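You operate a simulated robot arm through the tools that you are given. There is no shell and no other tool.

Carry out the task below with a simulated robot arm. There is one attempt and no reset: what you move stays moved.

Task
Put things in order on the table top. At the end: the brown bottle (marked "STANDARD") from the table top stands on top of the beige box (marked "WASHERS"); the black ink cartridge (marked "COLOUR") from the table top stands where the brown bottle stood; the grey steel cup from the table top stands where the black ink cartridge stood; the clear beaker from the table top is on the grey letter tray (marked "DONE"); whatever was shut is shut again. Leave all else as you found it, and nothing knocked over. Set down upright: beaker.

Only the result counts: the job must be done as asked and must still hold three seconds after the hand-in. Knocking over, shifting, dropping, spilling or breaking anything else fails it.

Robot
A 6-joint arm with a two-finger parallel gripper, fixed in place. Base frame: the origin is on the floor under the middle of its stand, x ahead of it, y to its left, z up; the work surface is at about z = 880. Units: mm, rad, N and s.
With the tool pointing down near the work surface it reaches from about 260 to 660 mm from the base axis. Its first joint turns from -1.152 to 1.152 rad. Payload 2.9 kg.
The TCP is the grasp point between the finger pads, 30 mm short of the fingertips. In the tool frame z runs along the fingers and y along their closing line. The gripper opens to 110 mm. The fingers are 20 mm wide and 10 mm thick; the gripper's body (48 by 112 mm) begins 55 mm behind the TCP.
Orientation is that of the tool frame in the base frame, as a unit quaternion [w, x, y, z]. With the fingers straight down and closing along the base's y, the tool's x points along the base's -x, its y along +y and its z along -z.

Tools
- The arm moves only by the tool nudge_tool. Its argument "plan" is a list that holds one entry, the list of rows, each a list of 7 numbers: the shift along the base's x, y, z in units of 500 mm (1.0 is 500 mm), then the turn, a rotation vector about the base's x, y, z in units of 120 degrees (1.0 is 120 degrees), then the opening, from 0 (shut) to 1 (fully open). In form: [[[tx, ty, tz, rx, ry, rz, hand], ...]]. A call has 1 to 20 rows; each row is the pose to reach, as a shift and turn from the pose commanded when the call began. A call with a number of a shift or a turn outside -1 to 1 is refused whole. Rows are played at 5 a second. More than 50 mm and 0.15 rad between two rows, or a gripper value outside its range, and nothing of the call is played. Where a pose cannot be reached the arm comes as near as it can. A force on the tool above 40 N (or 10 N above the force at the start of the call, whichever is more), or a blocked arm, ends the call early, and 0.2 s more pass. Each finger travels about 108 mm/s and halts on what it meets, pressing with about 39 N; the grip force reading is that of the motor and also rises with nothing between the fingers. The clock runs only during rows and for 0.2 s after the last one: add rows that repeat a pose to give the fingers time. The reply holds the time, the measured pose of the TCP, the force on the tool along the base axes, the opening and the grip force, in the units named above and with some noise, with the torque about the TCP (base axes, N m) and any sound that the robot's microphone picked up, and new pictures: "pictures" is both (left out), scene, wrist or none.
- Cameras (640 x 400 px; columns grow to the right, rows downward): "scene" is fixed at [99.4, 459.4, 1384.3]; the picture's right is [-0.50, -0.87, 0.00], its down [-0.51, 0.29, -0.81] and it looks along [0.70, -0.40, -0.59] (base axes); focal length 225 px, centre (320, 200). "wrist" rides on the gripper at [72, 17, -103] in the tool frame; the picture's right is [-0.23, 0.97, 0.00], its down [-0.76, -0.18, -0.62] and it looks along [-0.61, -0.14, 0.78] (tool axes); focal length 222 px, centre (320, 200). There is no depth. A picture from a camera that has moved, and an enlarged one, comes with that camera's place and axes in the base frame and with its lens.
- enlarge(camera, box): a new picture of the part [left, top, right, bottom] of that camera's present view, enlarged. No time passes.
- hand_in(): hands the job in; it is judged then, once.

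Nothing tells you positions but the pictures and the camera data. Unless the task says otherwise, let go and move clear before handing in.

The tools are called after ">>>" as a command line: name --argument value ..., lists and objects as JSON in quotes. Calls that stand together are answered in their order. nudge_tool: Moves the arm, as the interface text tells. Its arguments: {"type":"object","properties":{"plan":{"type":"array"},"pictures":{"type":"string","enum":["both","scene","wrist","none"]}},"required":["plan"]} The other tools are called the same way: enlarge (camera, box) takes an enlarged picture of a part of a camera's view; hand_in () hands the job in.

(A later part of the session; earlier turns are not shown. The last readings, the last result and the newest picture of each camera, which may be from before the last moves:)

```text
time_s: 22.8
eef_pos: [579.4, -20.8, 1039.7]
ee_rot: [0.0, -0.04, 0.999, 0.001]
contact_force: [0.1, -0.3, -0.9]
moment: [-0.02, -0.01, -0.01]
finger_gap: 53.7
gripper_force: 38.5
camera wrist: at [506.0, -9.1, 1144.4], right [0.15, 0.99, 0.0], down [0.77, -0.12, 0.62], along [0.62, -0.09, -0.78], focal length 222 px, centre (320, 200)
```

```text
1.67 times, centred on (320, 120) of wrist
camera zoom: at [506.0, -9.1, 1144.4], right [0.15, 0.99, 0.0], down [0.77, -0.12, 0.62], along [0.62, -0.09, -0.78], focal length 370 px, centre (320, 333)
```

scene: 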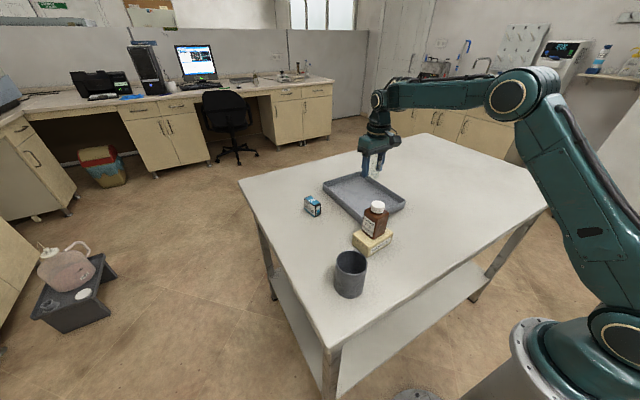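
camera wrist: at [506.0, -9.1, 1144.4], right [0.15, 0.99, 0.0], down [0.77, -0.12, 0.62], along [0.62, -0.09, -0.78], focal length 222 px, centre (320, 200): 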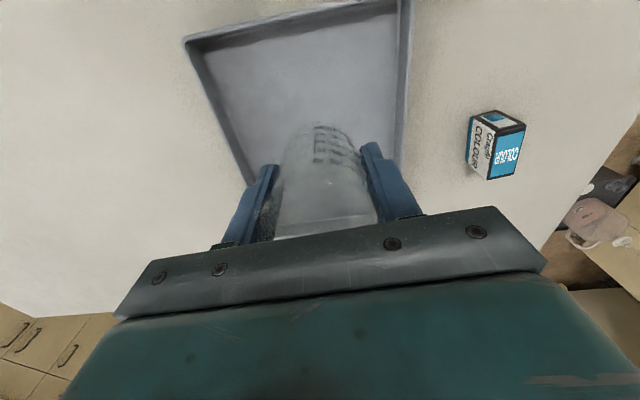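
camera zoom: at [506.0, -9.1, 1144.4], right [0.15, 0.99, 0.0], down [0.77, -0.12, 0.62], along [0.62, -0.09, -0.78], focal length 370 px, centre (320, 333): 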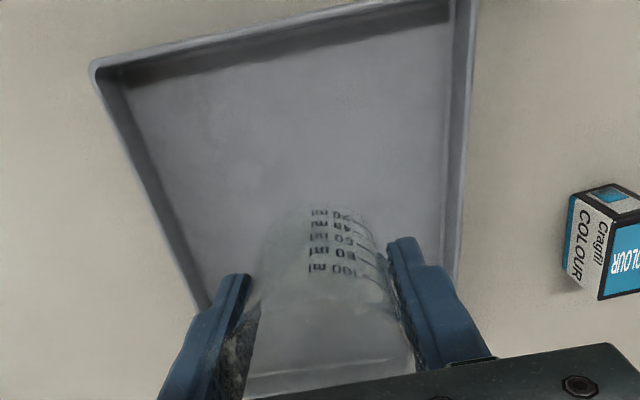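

The beaker is over the tray floor with room on all sides. I'll lower it most of the way, then feel for contact in small steps.

>>> nudge_tool --plan '[[[0, 0, -0.02, 0, 0, 0, 0.42], [0, 0, -0.06, 0, 0, 0, 0.42], [0, 0, -0.1, 0, 0, 0, 0.42], [0, 0, -0.14, 0, 0, 0, 0.42], [0, 0, -0.18, 0, 0, 0, 0.42], [0, 0, -0.2, 0, 0, 0, 0.42], [0, 0, -0.21, 0, 0, 0, 0.42], [0, 0, -0.216, 0, 0, 0, 0.42], [0, 0, -0.22, 0, 0, 0, 0.42], [0, 0, -0.22, 0, 0, 0, 0.42]]]'

>>> enlarge --camera "scene" --box '[320, 140, 420, 230]'

```text
time_s: 25.0
eef_pos: [580.3, -19.4, 931.3]
ee_rot: [-0.001, -0.04, 0.999, 0.001]
contact_force: [-0.1, 0.5, -0.8]
moment: [0.02, 0.04, 0.03]
finger_gap: 53.5
gripper_force: 38.7
camera wrist: at [505.8, -8.0, 1034.2], right [0.15, 0.99, 0.0], down [0.77, -0.12, 0.62], along [0.62, -0.09, -0.78], focal length 222 px, centre (320, 200)
```

scene: 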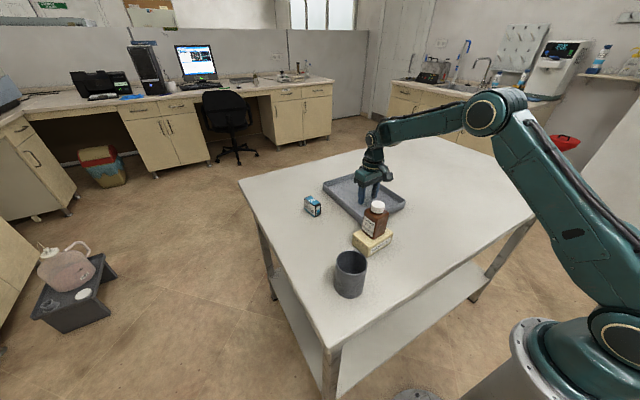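
wrist: 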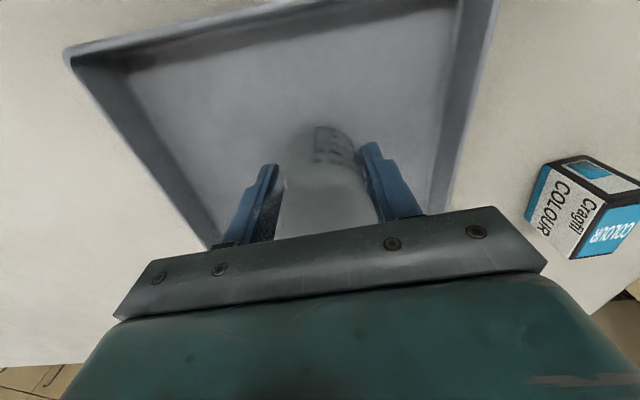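

```text
4.44 times, centred on (370, 185) of scene
camera zoom: at [99.4, 459.4, 1384.3], right [-0.5, -0.87, 0.0], down [-0.51, 0.29, -0.81], along [0.7, -0.4, -0.59], focal length 1002 px, centre (98, 267)
```

zoom: 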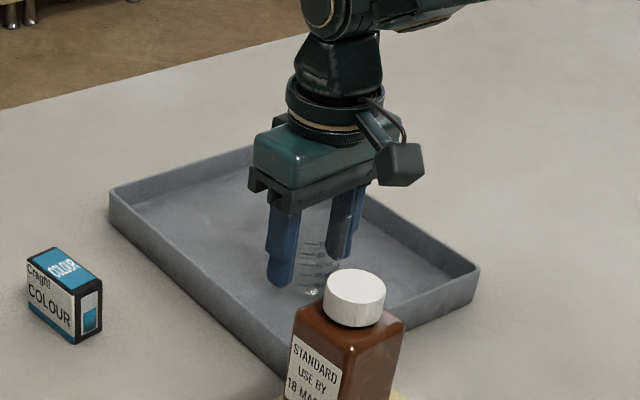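

There's no contact yet and the beaker is about 10 mm above table level. I'll continue in small steps.

>>> nudge_tool --plan '[[[0, 0, -0.002, 0, 0, 0, 0.42], [0, 0, -0.004, 0, 0, 0, 0.42], [0, 0, -0.006, 0, 0, 0, 0.42], [0, 0, -0.006, 0, 0, 0, 0.42]]]' --pictures "none"

```text
time_s: 26.0
eef_pos: [579.3, -19.3, 928.7]
ee_rot: [0.002, -0.04, 0.999, 0.0]
contact_force: [-1.2, -0.8, 2.3]
moment: [0.02, 0.07, -0.01]
finger_gap: 53.6
gripper_force: 39.1
```

>>> nudge_tool --plan '[[[0, 0, -0.001, 0, 0, 0, 0.42], [0, 0, -0.001, 0, 0, 0, 0.42]]]' --pictures "none"

```text
time_s: 26.6
eef_pos: [579.1, -19.1, 929.4]
ee_rot: [0.001, -0.041, 0.999, 0.0]
contact_force: [-0.6, -1.1, 7.4]
moment: [0.05, 0.07, -0.04]
finger_gap: 53.6
gripper_force: 39.1
```

Contact is at about 7 N, so the beaker is on the tray floor. I'll ease up a fraction and open gently.

>>> nudge_tool --plan '[[[0, 0, 0.0006, 0, 0, 0, 0.42], [0, 0, 0.0006, 0, 0, 0, 0.5], [0, 0, 0.0006, 0, 0, 0, 0.54], [0, 0, 0.0006, 0, 0, 0, 0.62], [0, 0, 0.0006, 0, 0, 0, 0.75], [0, 0, 0.0006, 0, 0, 0, 0.85], [0, 0, 0.0006, 0, 0, 0, 0.85]]]'

>>> enlarge --camera "scene" --box '[320, 140, 420, 230]'

>>> enlarge --camera "wrist" --box '[160, 0, 480, 240]'

```text
time_s: 28.2
eef_pos: [578.2, -19.3, 928.8]
ee_rot: [0.0, -0.04, 0.999, 0.001]
contact_force: [-0.2, 0.9, -1.2]
moment: [0.0, 0.0, 0.0]
finger_gap: 93.5
gripper_force: 0.1
camera wrist: at [505.3, -7.9, 1031.7], right [0.15, 0.99, 0.0], down [0.77, -0.12, 0.62], along [0.62, -0.09, -0.78], focal length 222 px, centre (320, 200)
```

scene: 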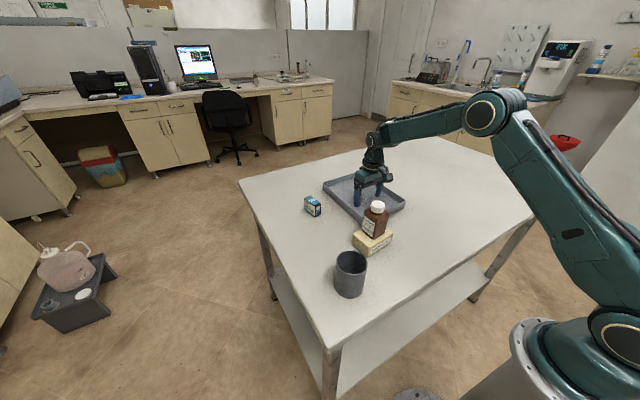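
wrist: 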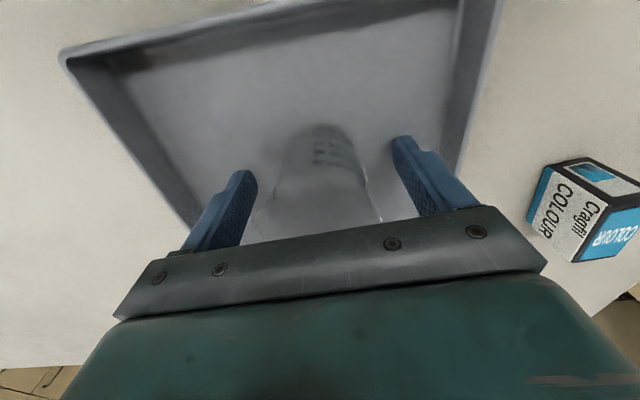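

```text
4.44 times, centred on (370, 185) of scene
camera zoom: at [99.4, 459.4, 1384.3], right [-0.5, -0.87, 0.0], down [-0.51, 0.29, -0.81], along [0.7, -0.4, -0.59], focal length 1002 px, centre (98, 267)
```

zoom: 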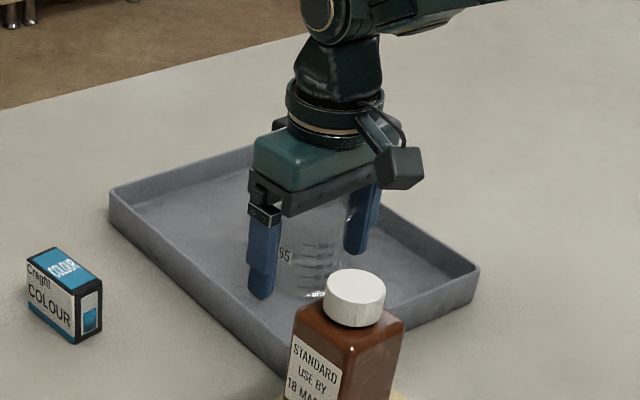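

```text
1.67 times, centred on (320, 120) of wrist
camera zoom: at [505.3, -7.9, 1031.7], right [0.15, 0.99, 0.0], down [0.77, -0.12, 0.62], along [0.62, -0.09, -0.78], focal length 370 px, centre (320, 333)
```

zoom: 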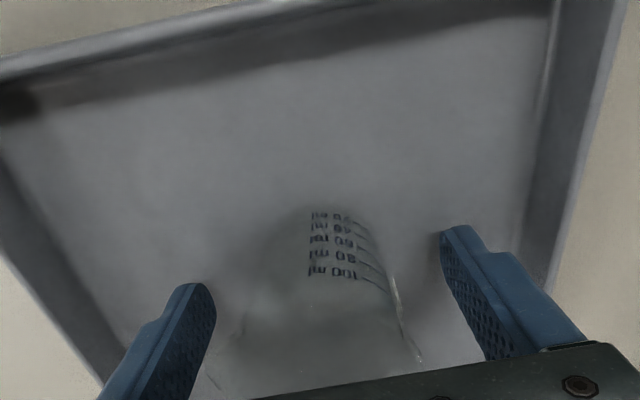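

The beaker is released and upright on the tray. I'll rise straight up, then travel toward the cartridge while staying high.

>>> nudge_tool --plan '[[[0, 0, 0.03, 0, 0, 0, 0.85], [0, 0, 0.09, 0, 0, 0, 0.85], [0, 0, 0.17, 0, 0, 0, 0.85], [0, 0, 0.26, 0, 0, 0, 0.85], [0, 0, 0.35, 0, 0, 0, 0.85], [0.008, 0.074, 0.36, 0, 0, 0.008, 0.85], [0.016, 0.148, 0.36, 0, 0, 0.016, 0.85], [0.024, 0.222, 0.36, 0, 0, 0.024, 0.8], [0.032, 0.296, 0.36, 0, 0, 0.032, 0.8], [0.04, 0.37, 0.36, 0, 0, 0.0406, 0.8], [0.04, 0.37, 0.36, 0, 0, 0.0406, 0.8]]]'

>>> enlarge --camera "scene" --box '[280, 160, 420, 260]'

>>> enlarge --camera "wrist" --box '[240, 80, 400, 190]'

```text
time_s: 30.6
eef_pos: [598.1, 165.0, 1110.1]
ee_rot: [0.0, -0.082, 0.997, 0.0]
contact_force: [-0.2, -0.2, -0.1]
moment: [0.01, 0.01, 0.0]
finger_gap: 88.1
gripper_force: 0.0
camera wrist: at [523.1, 170.9, 1212.9], right [0.06, 1.0, 0.0], down [0.78, -0.05, 0.62], along [0.62, -0.04, -0.78], focal length 222 px, centre (320, 200)
```

scene: 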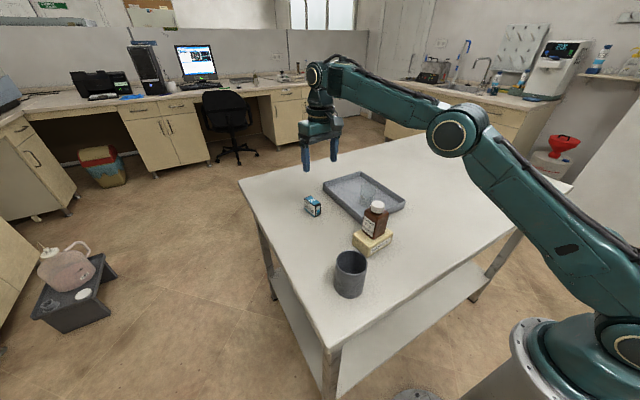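
wrist: 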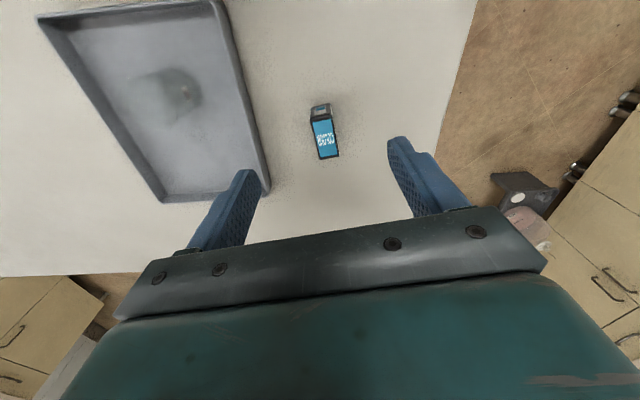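

```text
4.00 times, centred on (350, 210) of scene
camera zoom: at [99.4, 459.5, 1384.3], right [-0.5, -0.87, 0.0], down [-0.51, 0.29, -0.81], along [0.7, -0.4, -0.59], focal length 901 px, centre (200, 160)
```

zoom: 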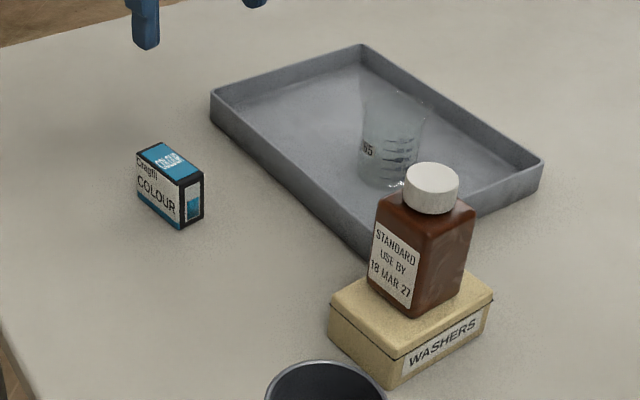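

```text
3.64 times, centred on (320, 135) of wrist
camera zoom: at [523.1, 170.9, 1212.9], right [0.06, 1.0, 0.0], down [0.78, -0.05, 0.62], along [0.62, -0.04, -0.78], focal length 808 px, centre (320, 436)
```

zoom: 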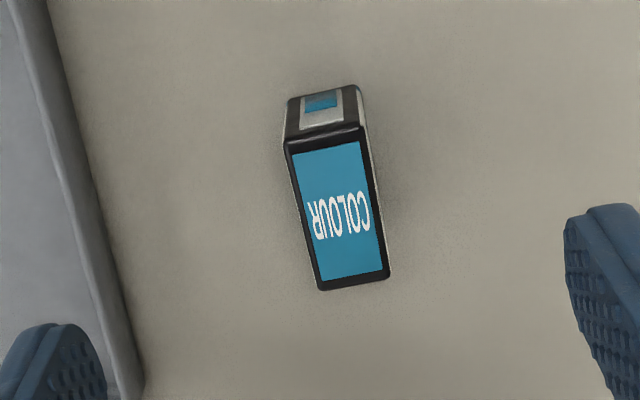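

The cartridge is refined to (645, 170) with a yaw of about 0.163 rad. It's slightly beyond the straight-down reach, so I'll tilt the tool 10° outward about the finger closing axis and move over it.

>>> nudge_tool --plan '[[[0, 0, 0, 0.0045, -0.0274, 0, 0.8], [0, 0, 0, 0.009, -0.0548, 0, 0.8], [0, 0, 0, 0.0137, -0.0822, 0, 0.8], [0.03, 0.003, -0.03, 0.0137, -0.0822, 0, 0.75], [0.06, 0.006, -0.07, 0.0137, -0.0822, 0, 0.7], [0.09, 0.01, -0.118, 0.0137, -0.0822, 0, 0.7], [0.09, 0.01, -0.118, 0.0137, -0.0822, 0, 0.7]]]'

>>> enlarge --camera "wrist" --box '[240, 40, 400, 190]'

```text
time_s: 32.2
eef_pos: [646.0, 170.6, 1048.9]
ee_rot: [0.087, -0.083, 0.993, 0.008]
contact_force: [-0.6, -1.0, 0.3]
moment: [0.01, -0.01, 0.0]
finger_gap: 77.0
gripper_force: 0.1
camera wrist: at [554.0, 172.2, 1139.0], right [0.06, 1.0, 0.04], down [0.66, -0.07, 0.75], along [0.75, -0.02, -0.66], focal length 222 px, centre (320, 200)
```

scene: 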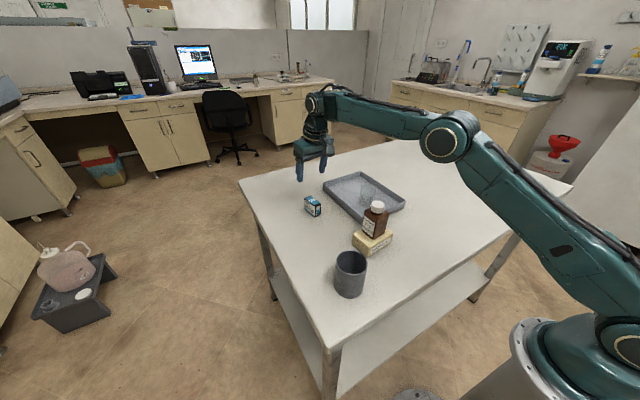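
wrist: 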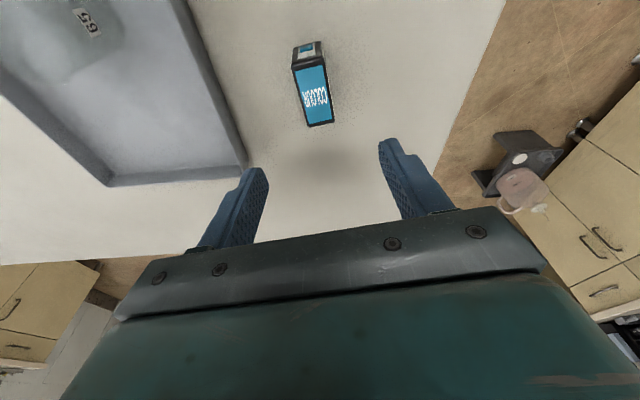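

```text
2.67 times, centred on (320, 115) of wrist
camera zoom: at [554.0, 172.2, 1139.0], right [0.06, 1.0, 0.04], down [0.66, -0.07, 0.75], along [0.75, -0.02, -0.66], focal length 592 px, centre (320, 427)
```

zoom: 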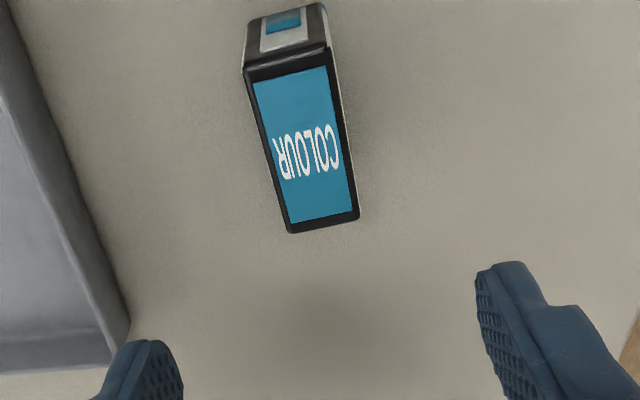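

The tilted pose was reached accurately over the cartridge. I'll descend straight down to a TCP height of about 917.

>>> nudge_tool --plan '[[[0, 0, -0.05, 0, 0, 0, 0.7], [0, 0, -0.1, 0, 0, 0, 0.7], [0, 0, -0.15, 0, 0, 0, 0.7], [0, 0, -0.2, 0, 0, 0, 0.7], [0, 0, -0.235, 0, 0, 0, 0.7], [0, 0, -0.255, 0, 0, 0, 0.7], [0, 0, -0.265, 0, 0, 0, 0.7], [0, 0, -0.265, 0, 0, 0, 0.7]]]'

>>> enlarge --camera "wrist" --box '[200, 60, 440, 240]'

>>> enlarge --camera "scene" --box '[270, 150, 370, 240]'

```text
time_s: 34.0
eef_pos: [644.3, 170.4, 916.7]
ee_rot: [0.087, -0.083, 0.993, 0.007]
contact_force: [0.4, 0.0, -0.2]
moment: [0.0, -0.02, 0.01]
finger_gap: 76.9
gripper_force: 0.0
camera wrist: at [553.3, 172.8, 1005.7], right [0.06, 1.0, 0.04], down [0.66, -0.07, 0.75], along [0.75, -0.02, -0.66], focal length 222 px, centre (320, 200)
```

scene: 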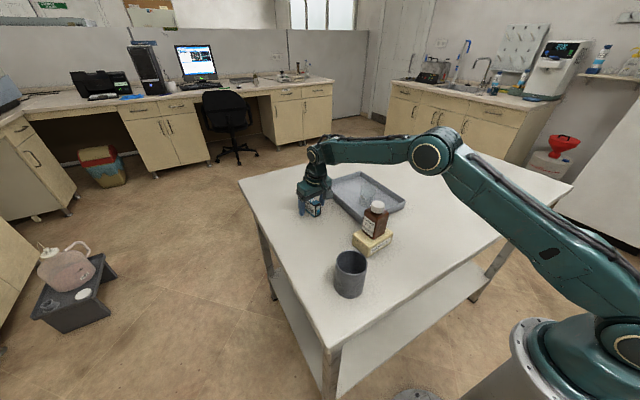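
wrist: 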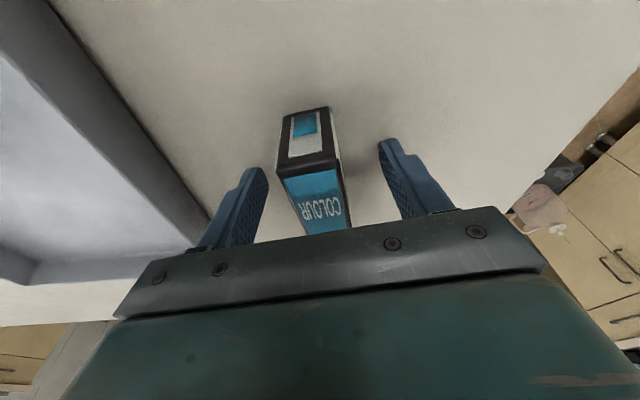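

```text
2.22 times, centred on (320, 150) of wrist
camera zoom: at [553.3, 172.8, 1005.7], right [0.06, 1.0, 0.04], down [0.66, -0.07, 0.75], along [0.75, -0.02, -0.66], focal length 494 px, centre (320, 311)
```

zoom: 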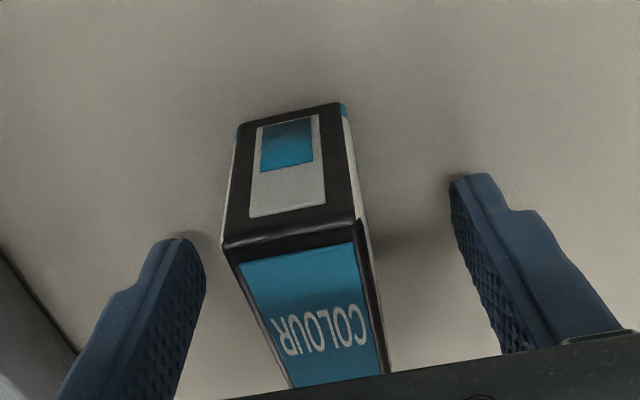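

```text
4.44 times, centred on (320, 195) of scene
camera zoom: at [99.4, 459.4, 1384.3], right [-0.5, -0.87, 0.0], down [-0.51, 0.29, -0.81], along [0.7, -0.4, -0.59], focal length 1002 px, centre (320, 222)
```

zoom: 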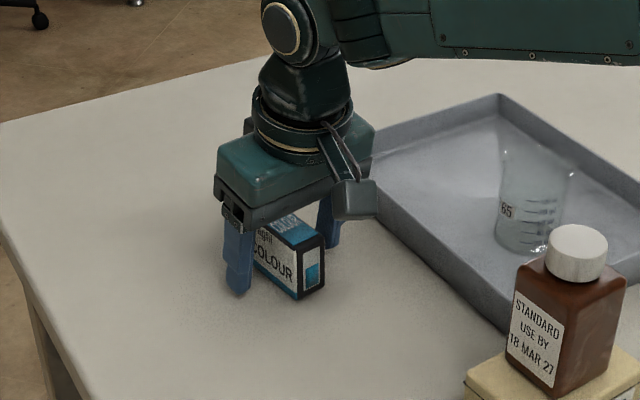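

The fingers straddle the cartridge. I'll close in stages.

>>> nudge_tool --plan '[[[0, 0, 0, 0, 0, 0, 0.5], [0, 0, 0, 0, 0, 0, 0.36], [0, 0, 0, 0, 0, 0, 0.25], [0, 0, 0, 0, 0, 0, 0.18], [0, 0, 0, 0, 0, 0, 0.15], [0, 0, 0, 0, 0, 0, 0.15]]]'

>>> enlarge --camera "wrist" --box '[200, 60, 440, 240]'

```text
time_s: 35.4
eef_pos: [644.7, 171.1, 916.7]
ee_rot: [0.087, -0.083, 0.993, 0.008]
contact_force: [-0.1, -0.5, -0.5]
moment: [-0.04, 0.03, 0.02]
finger_gap: 29.0
gripper_force: 38.5
camera wrist: at [553.3, 172.8, 1005.9], right [0.06, 1.0, 0.04], down [0.66, -0.07, 0.75], along [0.75, -0.02, -0.66], focal length 222 px, centre (320, 200)
```

scene: 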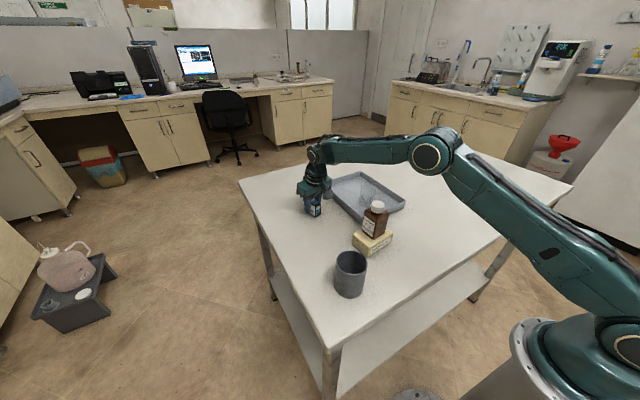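
wrist: 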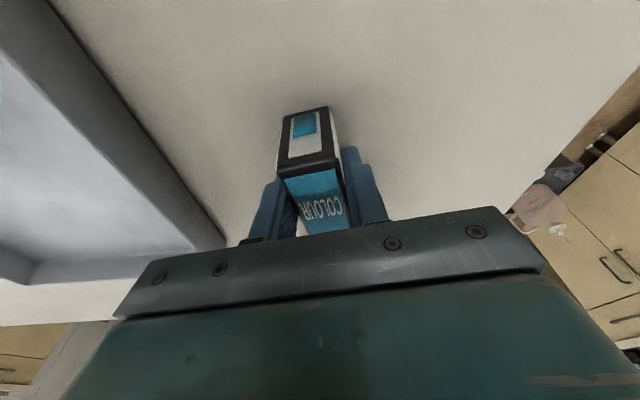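

```text
2.22 times, centred on (320, 150) of wrist
camera zoom: at [553.3, 172.8, 1005.9], right [0.06, 1.0, 0.04], down [0.66, -0.07, 0.75], along [0.75, -0.02, -0.66], focal length 494 px, centre (320, 311)
```

zoom: 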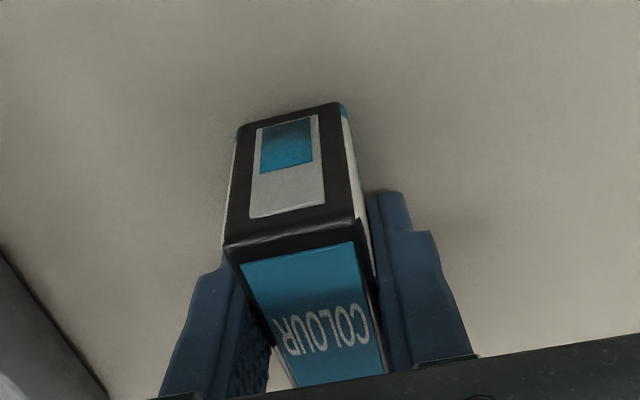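

The cartridge is gripped. Placing it at the bottle's spot now would bring the tilted wrist camera close to the cup, so I'll park the cartridge at the empty spot near (560, 255), move the cup first, then finish the cartridge. I'll lift now.

>>> nudge_tool --plan '[[[0, 0, 0.01, 0, 0, 0, 0.15], [0, 0, 0.04, 0, 0, 0, 0.15], [0, 0, 0.08, 0, 0, 0, 0.15], [0, 0, 0.12, 0, 0, 0, 0.15], [-0.03, 0.03, 0.12, 0, 0, 0, 0.15], [-0.07, 0.07, 0.12, 0, 0, 0, 0.15], [-0.11, 0.11, 0.12, 0, 0, 0, 0.15], [-0.15, 0.15, 0.12, 0, 0, 0, 0.15], [-0.17, 0.17, 0.12, 0, 0, 0, 0.15], [-0.17, 0.17, 0.12, 0, 0, 0, 0.15]]]'

>>> enlarge --camera "scene" --box '[260, 150, 380, 260]'

```text
time_s: 37.6
eef_pos: [558.6, 255.9, 978.0]
ee_rot: [0.087, -0.083, 0.993, 0.007]
contact_force: [-1.1, 0.1, -0.8]
moment: [0.0, 0.06, 0.01]
finger_gap: 29.1
gripper_force: 38.7
camera wrist: at [467.2, 257.7, 1066.4], right [0.06, 1.0, 0.04], down [0.66, -0.07, 0.75], along [0.75, -0.02, -0.66], focal length 222 px, centre (320, 200)
```

scene: 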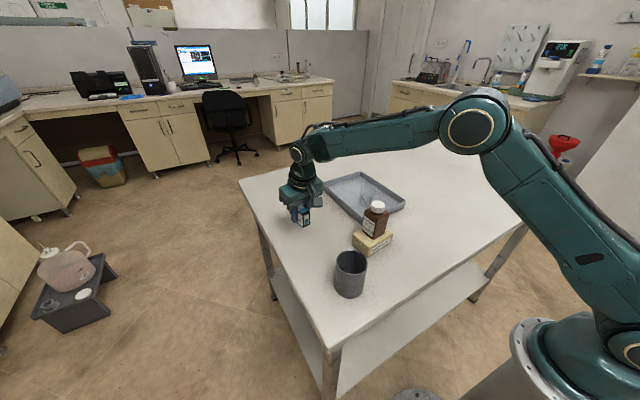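
wrist: 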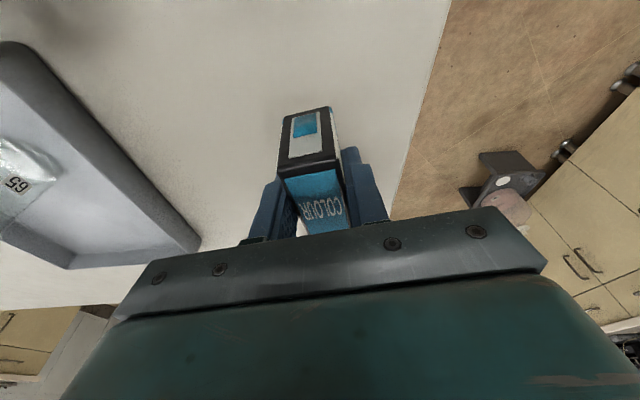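

```text
3.64 times, centred on (320, 205) of scene
camera zoom: at [99.4, 459.4, 1384.3], right [-0.5, -0.87, 0.0], down [-0.51, 0.29, -0.81], along [0.7, -0.4, -0.59], focal length 820 px, centre (320, 182)
```

zoom: 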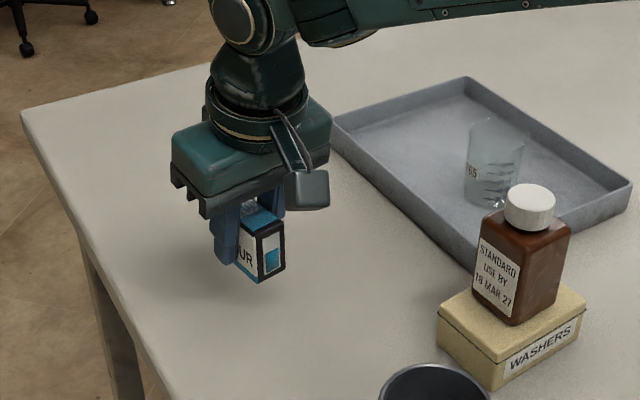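

The cartridge is held above the parking spot. I'll lower it almost to the table, then feel for contact.

>>> nudge_tool --plan '[[[0, 0, -0.03, 0, 0, 0, 0.15], [0, 0, -0.07, 0, 0, 0, 0.15], [0, 0, -0.1, 0, 0, 0, 0.15], [0, 0, -0.114, 0, 0, 0, 0.15], [0, 0, -0.117, 0, 0, 0, 0.15], [0, 0, -0.119, 0, 0, 0, 0.15], [0, 0, -0.119, 0, 0, 0, 0.15]]]' --pictures "none"

```text
time_s: 39.2
eef_pos: [559.8, 255.0, 917.8]
ee_rot: [0.088, -0.083, 0.993, 0.007]
contact_force: [-0.2, 0.5, -0.9]
moment: [0.01, 0.01, -0.03]
finger_gap: 29.0
gripper_force: 38.4
```

>>> nudge_tool --plan '[[[0, 0, -0.001, 0, 0, 0, 0.15], [0, 0, -0.0015, 0, 0, 0, 0.15], [0, 0, -0.0015, 0, 0, 0, 0.15]]]' --pictures "none"

```text
time_s: 40.0
eef_pos: [559.2, 255.0, 916.8]
ee_rot: [0.088, -0.083, 0.993, 0.007]
contact_force: [-0.8, -0.2, 1.5]
moment: [-0.04, 0.09, 0.01]
finger_gap: 29.2
gripper_force: 39.4
```

>>> nudge_tool --plan '[[[0, 0, -0.001, 0, 0, 0, 0.15], [0, 0, -0.001, 0, 0, 0, 0.15]]]' --pictures "none"

```text
time_s: 40.6
eef_pos: [559.5, 254.4, 917.4]
ee_rot: [0.088, -0.082, 0.993, 0.007]
contact_force: [-1.8, -1.4, 6.8]
moment: [-0.05, 0.27, 0.03]
finger_gap: 29.0
gripper_force: 38.8
```

The cartridge is in contact with the table at about 7 N. I'll open gently to release it.

>>> nudge_tool --plan '[[[0, 0, 0, 0, 0, 0, 0.27], [0, 0, 0, 0, 0, 0, 0.32], [0, 0, 0, 0, 0, 0, 0.42], [0, 0, 0, 0, 0, 0, 0.58], [0, 0, 0, 0, 0, 0, 0.7], [0, 0, 0, 0, 0, 0, 0.7]]]'

>>> enlarge --camera "scene" --box '[260, 150, 380, 260]'

>>> enlarge --camera "wrist" --box '[200, 60, 440, 240]'

```text
time_s: 42.0
eef_pos: [558.8, 254.8, 916.1]
ee_rot: [0.087, -0.083, 0.993, 0.007]
contact_force: [0.2, -0.7, -0.2]
moment: [-0.04, 0.03, 0.03]
finger_gap: 76.8
gripper_force: 0.1
camera wrist: at [467.8, 257.5, 1005.2], right [0.06, 1.0, 0.04], down [0.66, -0.07, 0.75], along [0.75, -0.02, -0.66], focal length 222 px, centre (320, 200)
```

scene: 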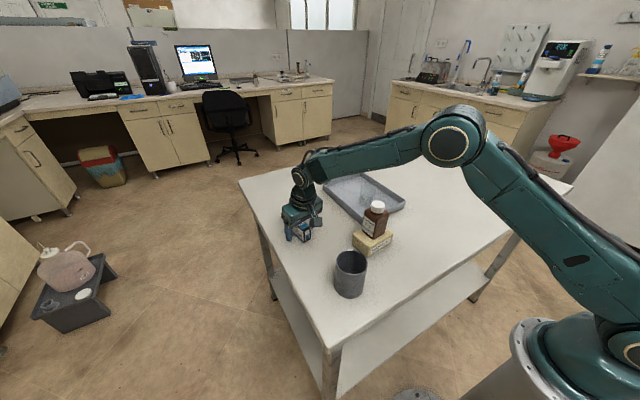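
wrist: 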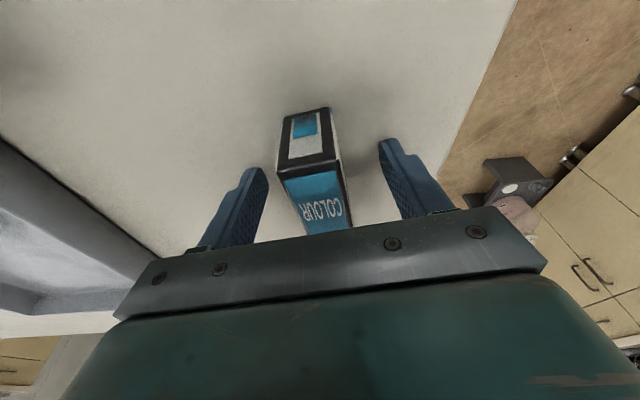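

```text
3.64 times, centred on (320, 205) of scene
camera zoom: at [99.4, 459.4, 1384.3], right [-0.5, -0.87, 0.0], down [-0.51, 0.29, -0.81], along [0.7, -0.4, -0.59], focal length 820 px, centre (320, 182)
```

zoom: 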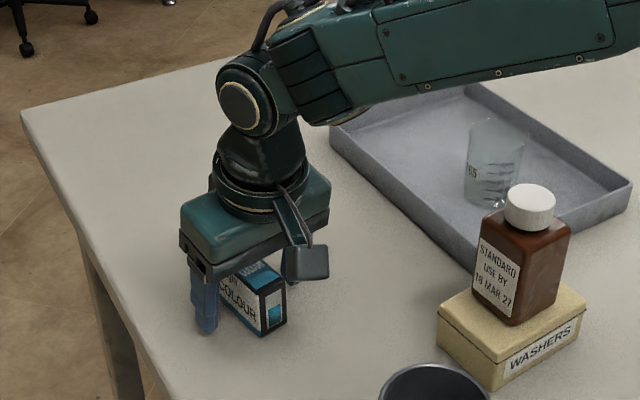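

```text
2.22 times, centred on (320, 150) of wrist
camera zoom: at [467.8, 257.5, 1005.2], right [0.06, 1.0, 0.04], down [0.66, -0.07, 0.75], along [0.75, -0.02, -0.66], focal length 494 px, centre (320, 311)
```

zoom: 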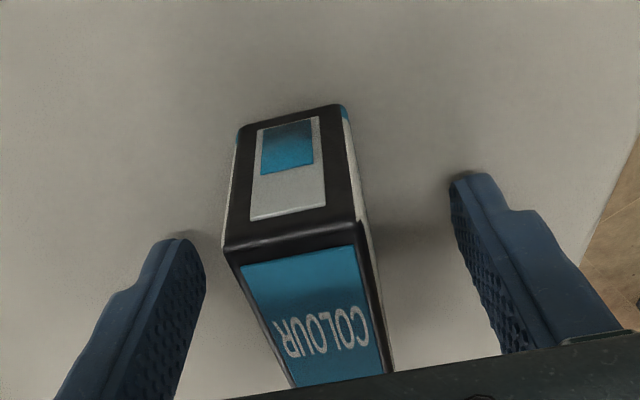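

The cartridge is parked upright. I'll rise and travel over to the cup at about (344, 230), keeping the tilt.

>>> nudge_tool --plan '[[[0, 0, 0.03, 0, 0, 0, 0.7], [0, 0, 0.1, 0, 0, 0, 0.7], [0, 0, 0.19, 0, 0, 0, 0.8], [0, 0, 0.28, 0, 0, 0, 0.9], [0, 0, 0.36, 0, 0, 0, 1], [0, 0, 0.386, 0, 0, 0, 1], [-0.072, -0.008, 0.386, 0, 0, 0, 1], [-0.144, -0.016, 0.386, 0, 0, 0, 1], [-0.216, -0.025, 0.386, 0, 0, 0, 1], [-0.288, -0.033, 0.386, 0, 0, 0, 1], [-0.36, -0.042, 0.386, 0, 0, 0, 1], [-0.432, -0.05, 0.386, 0, 0, 0, 1], [-0.432, -0.05, 0.386, 0, 0, 0, 1]]]'

>>> enlarge --camera "wrist" --box '[230, 20, 410, 190]'

>>> enlarge --camera "scene" --box '[270, 180, 410, 310]'

```text
time_s: 44.8
eef_pos: [343.0, 229.5, 1106.5]
ee_rot: [0.087, -0.082, 0.993, 0.007]
contact_force: [-0.4, -0.1, -0.3]
moment: [0.01, 0.01, -0.02]
finger_gap: 109.9
gripper_force: 0.0
camera wrist: at [251.2, 232.2, 1195.1], right [0.06, 1.0, 0.04], down [0.66, -0.07, 0.75], along [0.75, -0.02, -0.66], focal length 222 px, centre (320, 200)
```

scene: 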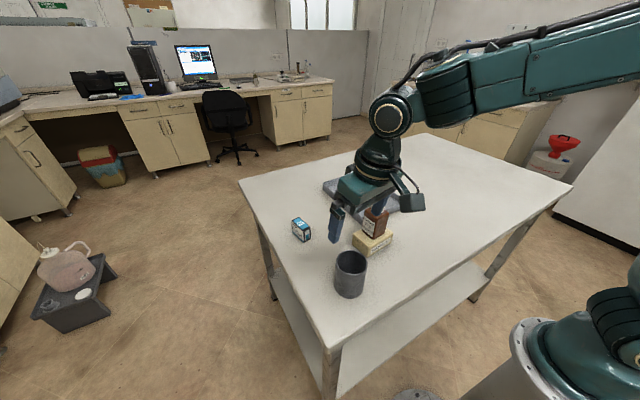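
wrist: 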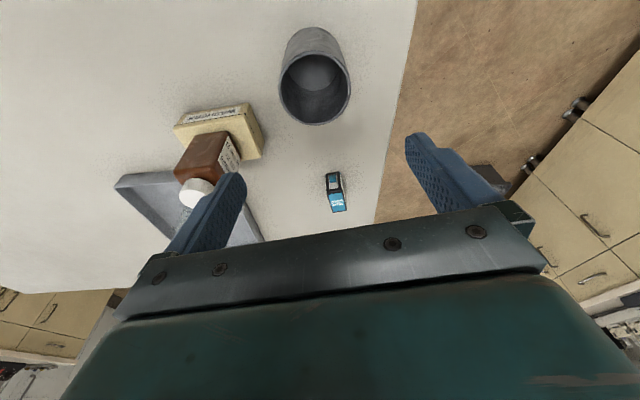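

```text
2.35 times, centred on (320, 105) of wrist
camera zoom: at [251.2, 232.2, 1195.1], right [0.06, 1.0, 0.04], down [0.66, -0.07, 0.75], along [0.75, -0.02, -0.66], focal length 523 px, centre (320, 424)
```

zoom: 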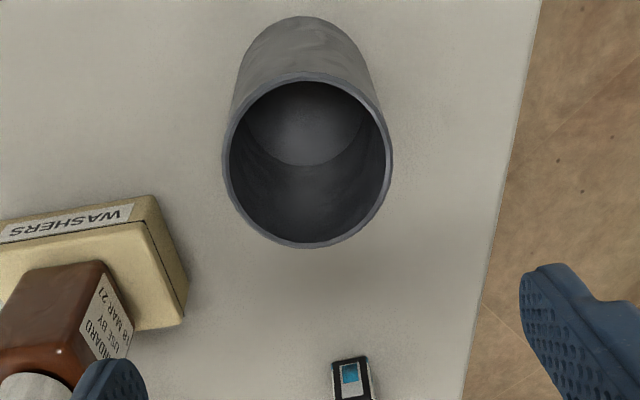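

```text
3.08 times, centred on (340, 245) of scene
camera zoom: at [99.4, 459.4, 1384.3], right [-0.5, -0.87, 0.0], down [-0.51, 0.29, -0.81], along [0.7, -0.4, -0.59], focal length 693 px, centre (258, 62)
```

zoom: 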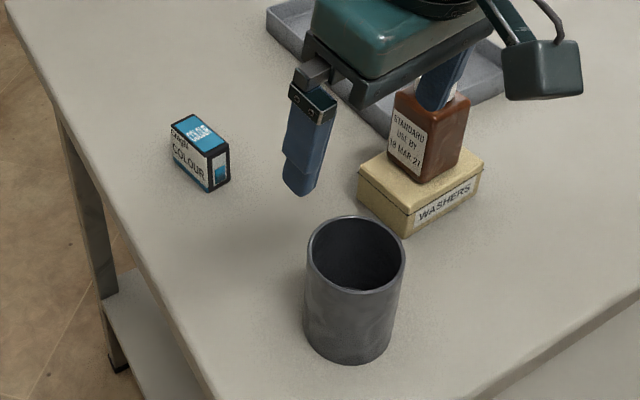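

The cup is centred under the hand at about (344, 230), roughly 70 mm in diameter and up to 100 mm tall. I'll descend around it to a TCP height of about 942.

>>> nudge_tool --plan '[[[0, 0, -0.05, 0, 0, 0, 1], [0, 0, -0.1, 0, 0, 0, 1], [0, 0, -0.15, 0, 0, 0, 1], [0, 0, -0.2, 0, 0, 0, 1], [0, 0, -0.25, 0, 0, 0, 1], [0, 0, -0.29, 0, 0, 0, 1], [0, 0, -0.32, 0, 0, 0, 1], [0, 0, -0.336, 0, 0, 0, 1], [0, 0, -0.336, 0, 0, 0, 1]]]'

>>> enlarge --camera "scene" --box '[290, 190, 430, 310]'

```text
time_s: 46.8
eef_pos: [345.6, 231.6, 939.6]
ee_rot: [0.087, -0.082, 0.993, 0.007]
contact_force: [-0.2, -0.8, -0.6]
moment: [0.0, 0.05, -0.03]
finger_gap: 110.1
gripper_force: 0.0
camera wrist: at [253.4, 233.7, 1029.3], right [0.06, 1.0, 0.04], down [0.66, -0.07, 0.75], along [0.75, -0.02, -0.66], focal length 222 px, centre (320, 200)
```

scene: 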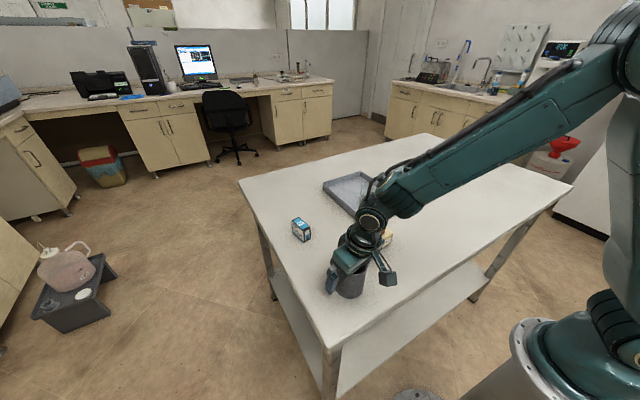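
wrist: 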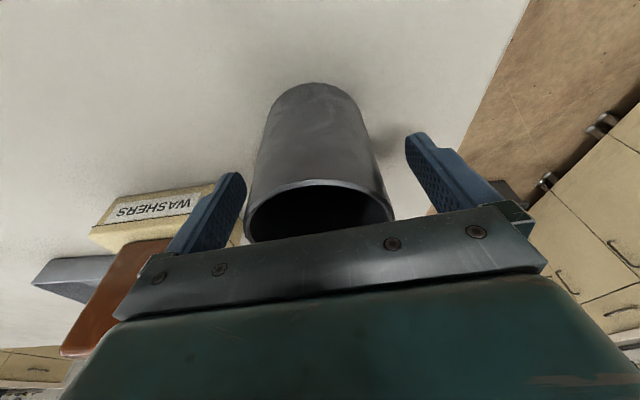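

```text
3.33 times, centred on (360, 250) of scene
camera zoom: at [99.4, 459.4, 1384.3], right [-0.5, -0.87, 0.0], down [-0.51, 0.29, -0.81], along [0.7, -0.4, -0.59], focal length 751 px, centre (187, 33)
```

zoom: 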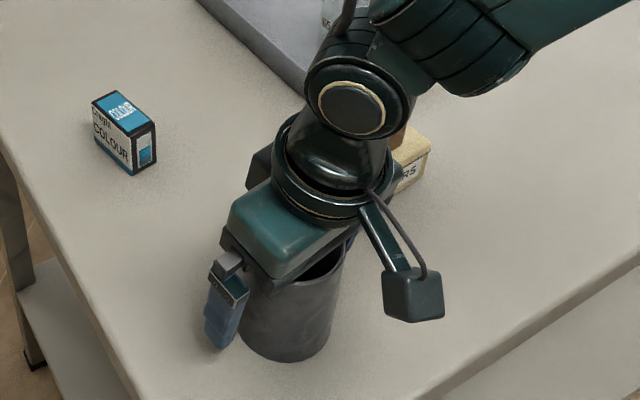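

The fingers straddle the cup with clearance and there's no contact. I'll close in stages.

>>> nudge_tool --plan '[[[0, 0, 0, 0, 0, 0, 0.85], [0, 0, 0, 0, 0, 0, 0.72], [0, 0, 0, 0, 0, 0, 0.65], [0, 0, 0, 0, 0, 0, 0.6], [0, 0, 0, 0, 0, 0, 0.55], [0, 0, 0, 0, 0, 0, 0.55]]]'

```text
time_s: 48.2
eef_pos: [345.3, 231.3, 940.1]
ee_rot: [0.088, -0.082, 0.993, 0.007]
contact_force: [-0.1, -1.2, 0.9]
moment: [-0.13, -0.03, -0.01]
finger_gap: 71.5
gripper_force: 38.7
camera wrist: at [253.5, 233.6, 1029.6], right [0.06, 1.0, 0.04], down [0.66, -0.07, 0.75], along [0.75, -0.02, -0.66], focal length 222 px, centre (320, 200)
```

scene: 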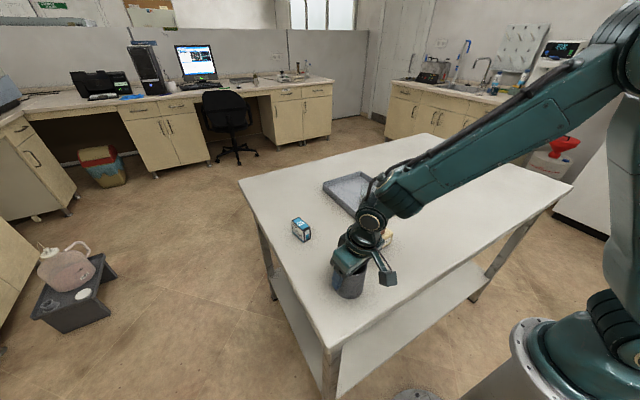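
wrist: 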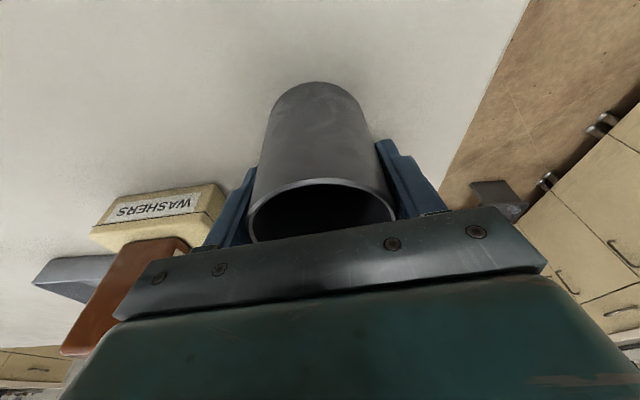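

The cup is gripped at about 71 mm. I'll lift it straight up and check before carrying it.

>>> nudge_tool --plan '[[[0, 0, 0.01, 0, 0, 0, 0.55], [0, 0, 0.04, 0, 0, 0, 0.55], [0, 0, 0.09, 0, 0, 0, 0.55], [0, 0, 0.14, 0, 0, 0, 0.55], [0, 0, 0.19, 0, 0, 0, 0.55], [0, 0, 0.23, 0, 0, 0, 0.55], [0, 0, 0.24, 0, 0, 0, 0.55], [0, 0, 0.24, 0, 0, 0, 0.55]]]'

>>> enlarge --camera "scene" --box '[290, 170, 430, 310]'

```text
time_s: 50.0
eef_pos: [343.6, 231.0, 1060.5]
ee_rot: [0.086, -0.082, 0.993, 0.007]
contact_force: [0.5, 0.1, -2.8]
moment: [0.01, -0.01, -0.03]
finger_gap: 71.8
gripper_force: 39.0
camera wrist: at [252.1, 233.8, 1149.7], right [0.06, 1.0, 0.04], down [0.66, -0.07, 0.75], along [0.75, -0.02, -0.66], focal length 222 px, centre (320, 200)
```

scene: 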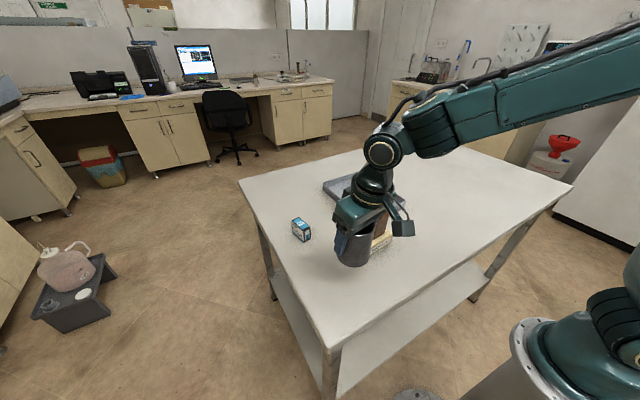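
wrist: 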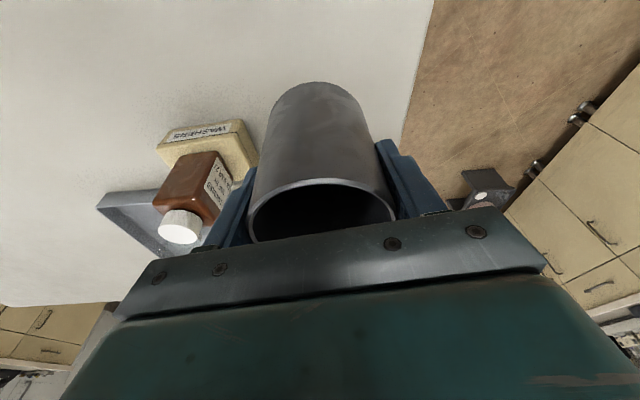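

```text
2.86 times, centred on (360, 240) of scene
camera zoom: at [99.4, 459.5, 1384.3], right [-0.5, -0.87, 0.0], down [-0.51, 0.29, -0.81], along [0.7, -0.4, -0.59], focal length 644 px, centre (206, 86)
```

zoom: 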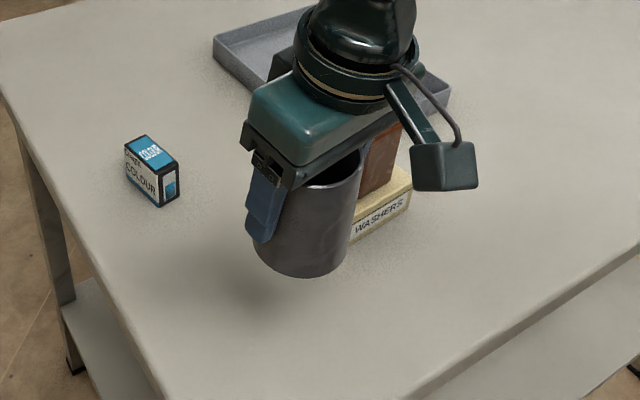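

The cup is lifted upright. I'll carry it over to the cartridge's original spot at (645, 170), passing above the parked cartridge's level.

>>> nudge_tool --plan '[[[0.03, -0.006, 0, 0, 0, 0, 0.55], [0.09, -0.018, 0, 0, 0, 0, 0.55], [0.16, -0.032, 0, 0, 0, 0, 0.55], [0.23, -0.0457, 0, 0, 0, 0, 0.55], [0.3, -0.0595, 0, 0, 0, 0, 0.55], [0.37, -0.0733, 0, 0, 0, 0, 0.55], [0.44, -0.0872, 0, 0, 0, 0, 0.55], [0.51, -0.101, 0, 0, 0, 0, 0.55], [0.56, -0.111, 0, 0, 0, 0, 0.55], [0.59, -0.117, 0, 0, 0, 0, 0.55], [0.6024, -0.1194, 0, 0, 0, 0, 0.55], [0.6024, -0.1194, 0, 0, 0, 0, 0.55]]]'

>>> enlarge --camera "scene" --box '[260, 140, 400, 260]'

```text
time_s: 52.6
eef_pos: [644.5, 171.1, 1061.5]
ee_rot: [0.088, -0.082, 0.993, 0.007]
contact_force: [0.1, 0.0, -3.6]
moment: [0.0, 0.02, 0.0]
finger_gap: 71.5
gripper_force: 38.7
camera wrist: at [553.4, 173.0, 1150.0], right [0.06, 1.0, 0.04], down [0.66, -0.07, 0.75], along [0.75, -0.02, -0.67], focal length 222 px, centre (320, 200)
```

scene: 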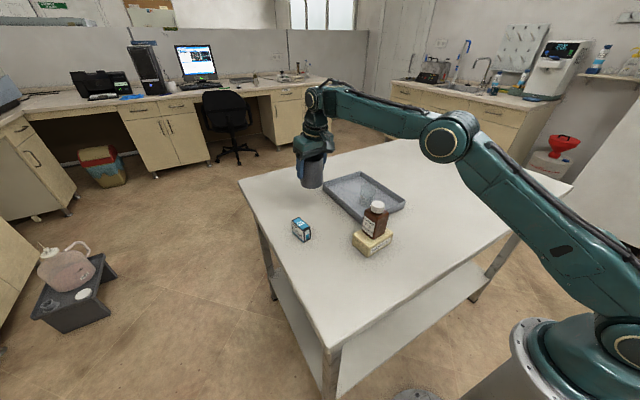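
wrist: 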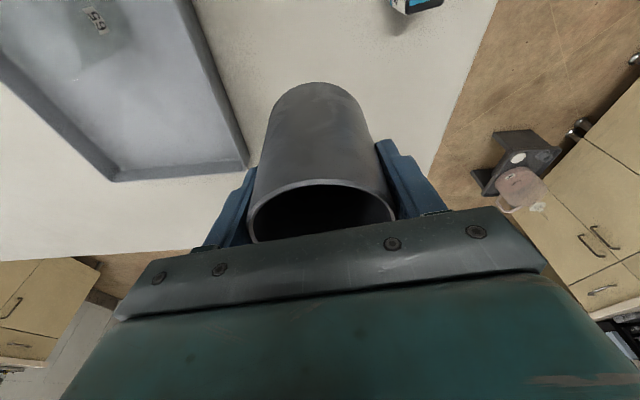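

```text
3.33 times, centred on (330, 200) of scene
camera zoom: at [99.5, 459.4, 1384.3], right [-0.5, -0.87, 0.0], down [-0.51, 0.29, -0.81], along [0.7, -0.4, -0.59], focal length 751 px, centre (287, 200)
```

zoom: 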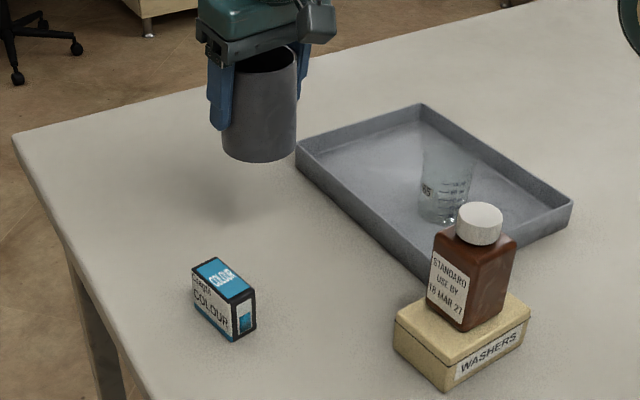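

The cup is above the target. I'll lower it to just above the table.

>>> nudge_tool --plan '[[[0, 0, -0.03, 0, 0, 0, 0.55], [0, 0, -0.08, 0, 0, 0, 0.55], [0, 0, -0.13, 0, 0, 0, 0.55], [0, 0, -0.18, 0, 0, 0, 0.55], [0, 0, -0.215, 0, 0, 0, 0.55], [0, 0, -0.23, 0, 0, 0, 0.55], [0, 0, -0.236, 0, 0, 0, 0.55], [0, 0, -0.236, 0, 0, 0, 0.55]]]' --pictures "none"

```text
time_s: 54.4
eef_pos: [643.7, 170.1, 943.6]
ee_rot: [0.086, -0.082, 0.993, 0.007]
contact_force: [0.0, 0.0, -3.1]
moment: [-0.01, 0.02, 0.01]
finger_gap: 71.7
gripper_force: 39.0
```

>>> nudge_tool --plan '[[[0, 0, -0.001, 0, 0, 0, 0.55], [0, 0, -0.002, 0, 0, 0, 0.55], [0, 0, -0.003, 0, 0, 0, 0.55], [0, 0, -0.003, 0, 0, 0, 0.55]]]' --pictures "none"

```text
time_s: 55.4
eef_pos: [643.7, 170.0, 940.9]
ee_rot: [0.087, -0.083, 0.993, 0.006]
contact_force: [-0.7, -0.3, -3.2]
moment: [-0.01, -0.05, 0.0]
finger_gap: 71.5
gripper_force: 39.3
```

>>> nudge_tool --plan '[[[0, 0, -0.001, 0, 0, 0, 0.55], [0, 0, -0.002, 0, 0, 0, 0.55], [0, 0, -0.002, 0, 0, 0, 0.55]]]' --pictures "none"

```text
time_s: 56.2
eef_pos: [644.1, 171.2, 941.1]
ee_rot: [0.087, -0.082, 0.993, 0.008]
contact_force: [-0.3, 0.4, -2.9]
moment: [-0.03, -0.02, -0.01]
finger_gap: 71.9
gripper_force: 38.9
```

>>> nudge_tool --plan '[[[0, 0, -0.001, 0, 0, 0, 0.55], [0, 0, -0.002, 0, 0, 0, 0.55], [0, 0, -0.002, 0, 0, 0, 0.55]]]' --pictures "none"

```text
time_s: 57.0
eef_pos: [644.4, 170.9, 940.0]
ee_rot: [0.088, -0.082, 0.993, 0.008]
contact_force: [-2.2, -1.9, 4.6]
moment: [-0.24, 0.35, -0.04]
finger_gap: 71.4
gripper_force: 39.3
```

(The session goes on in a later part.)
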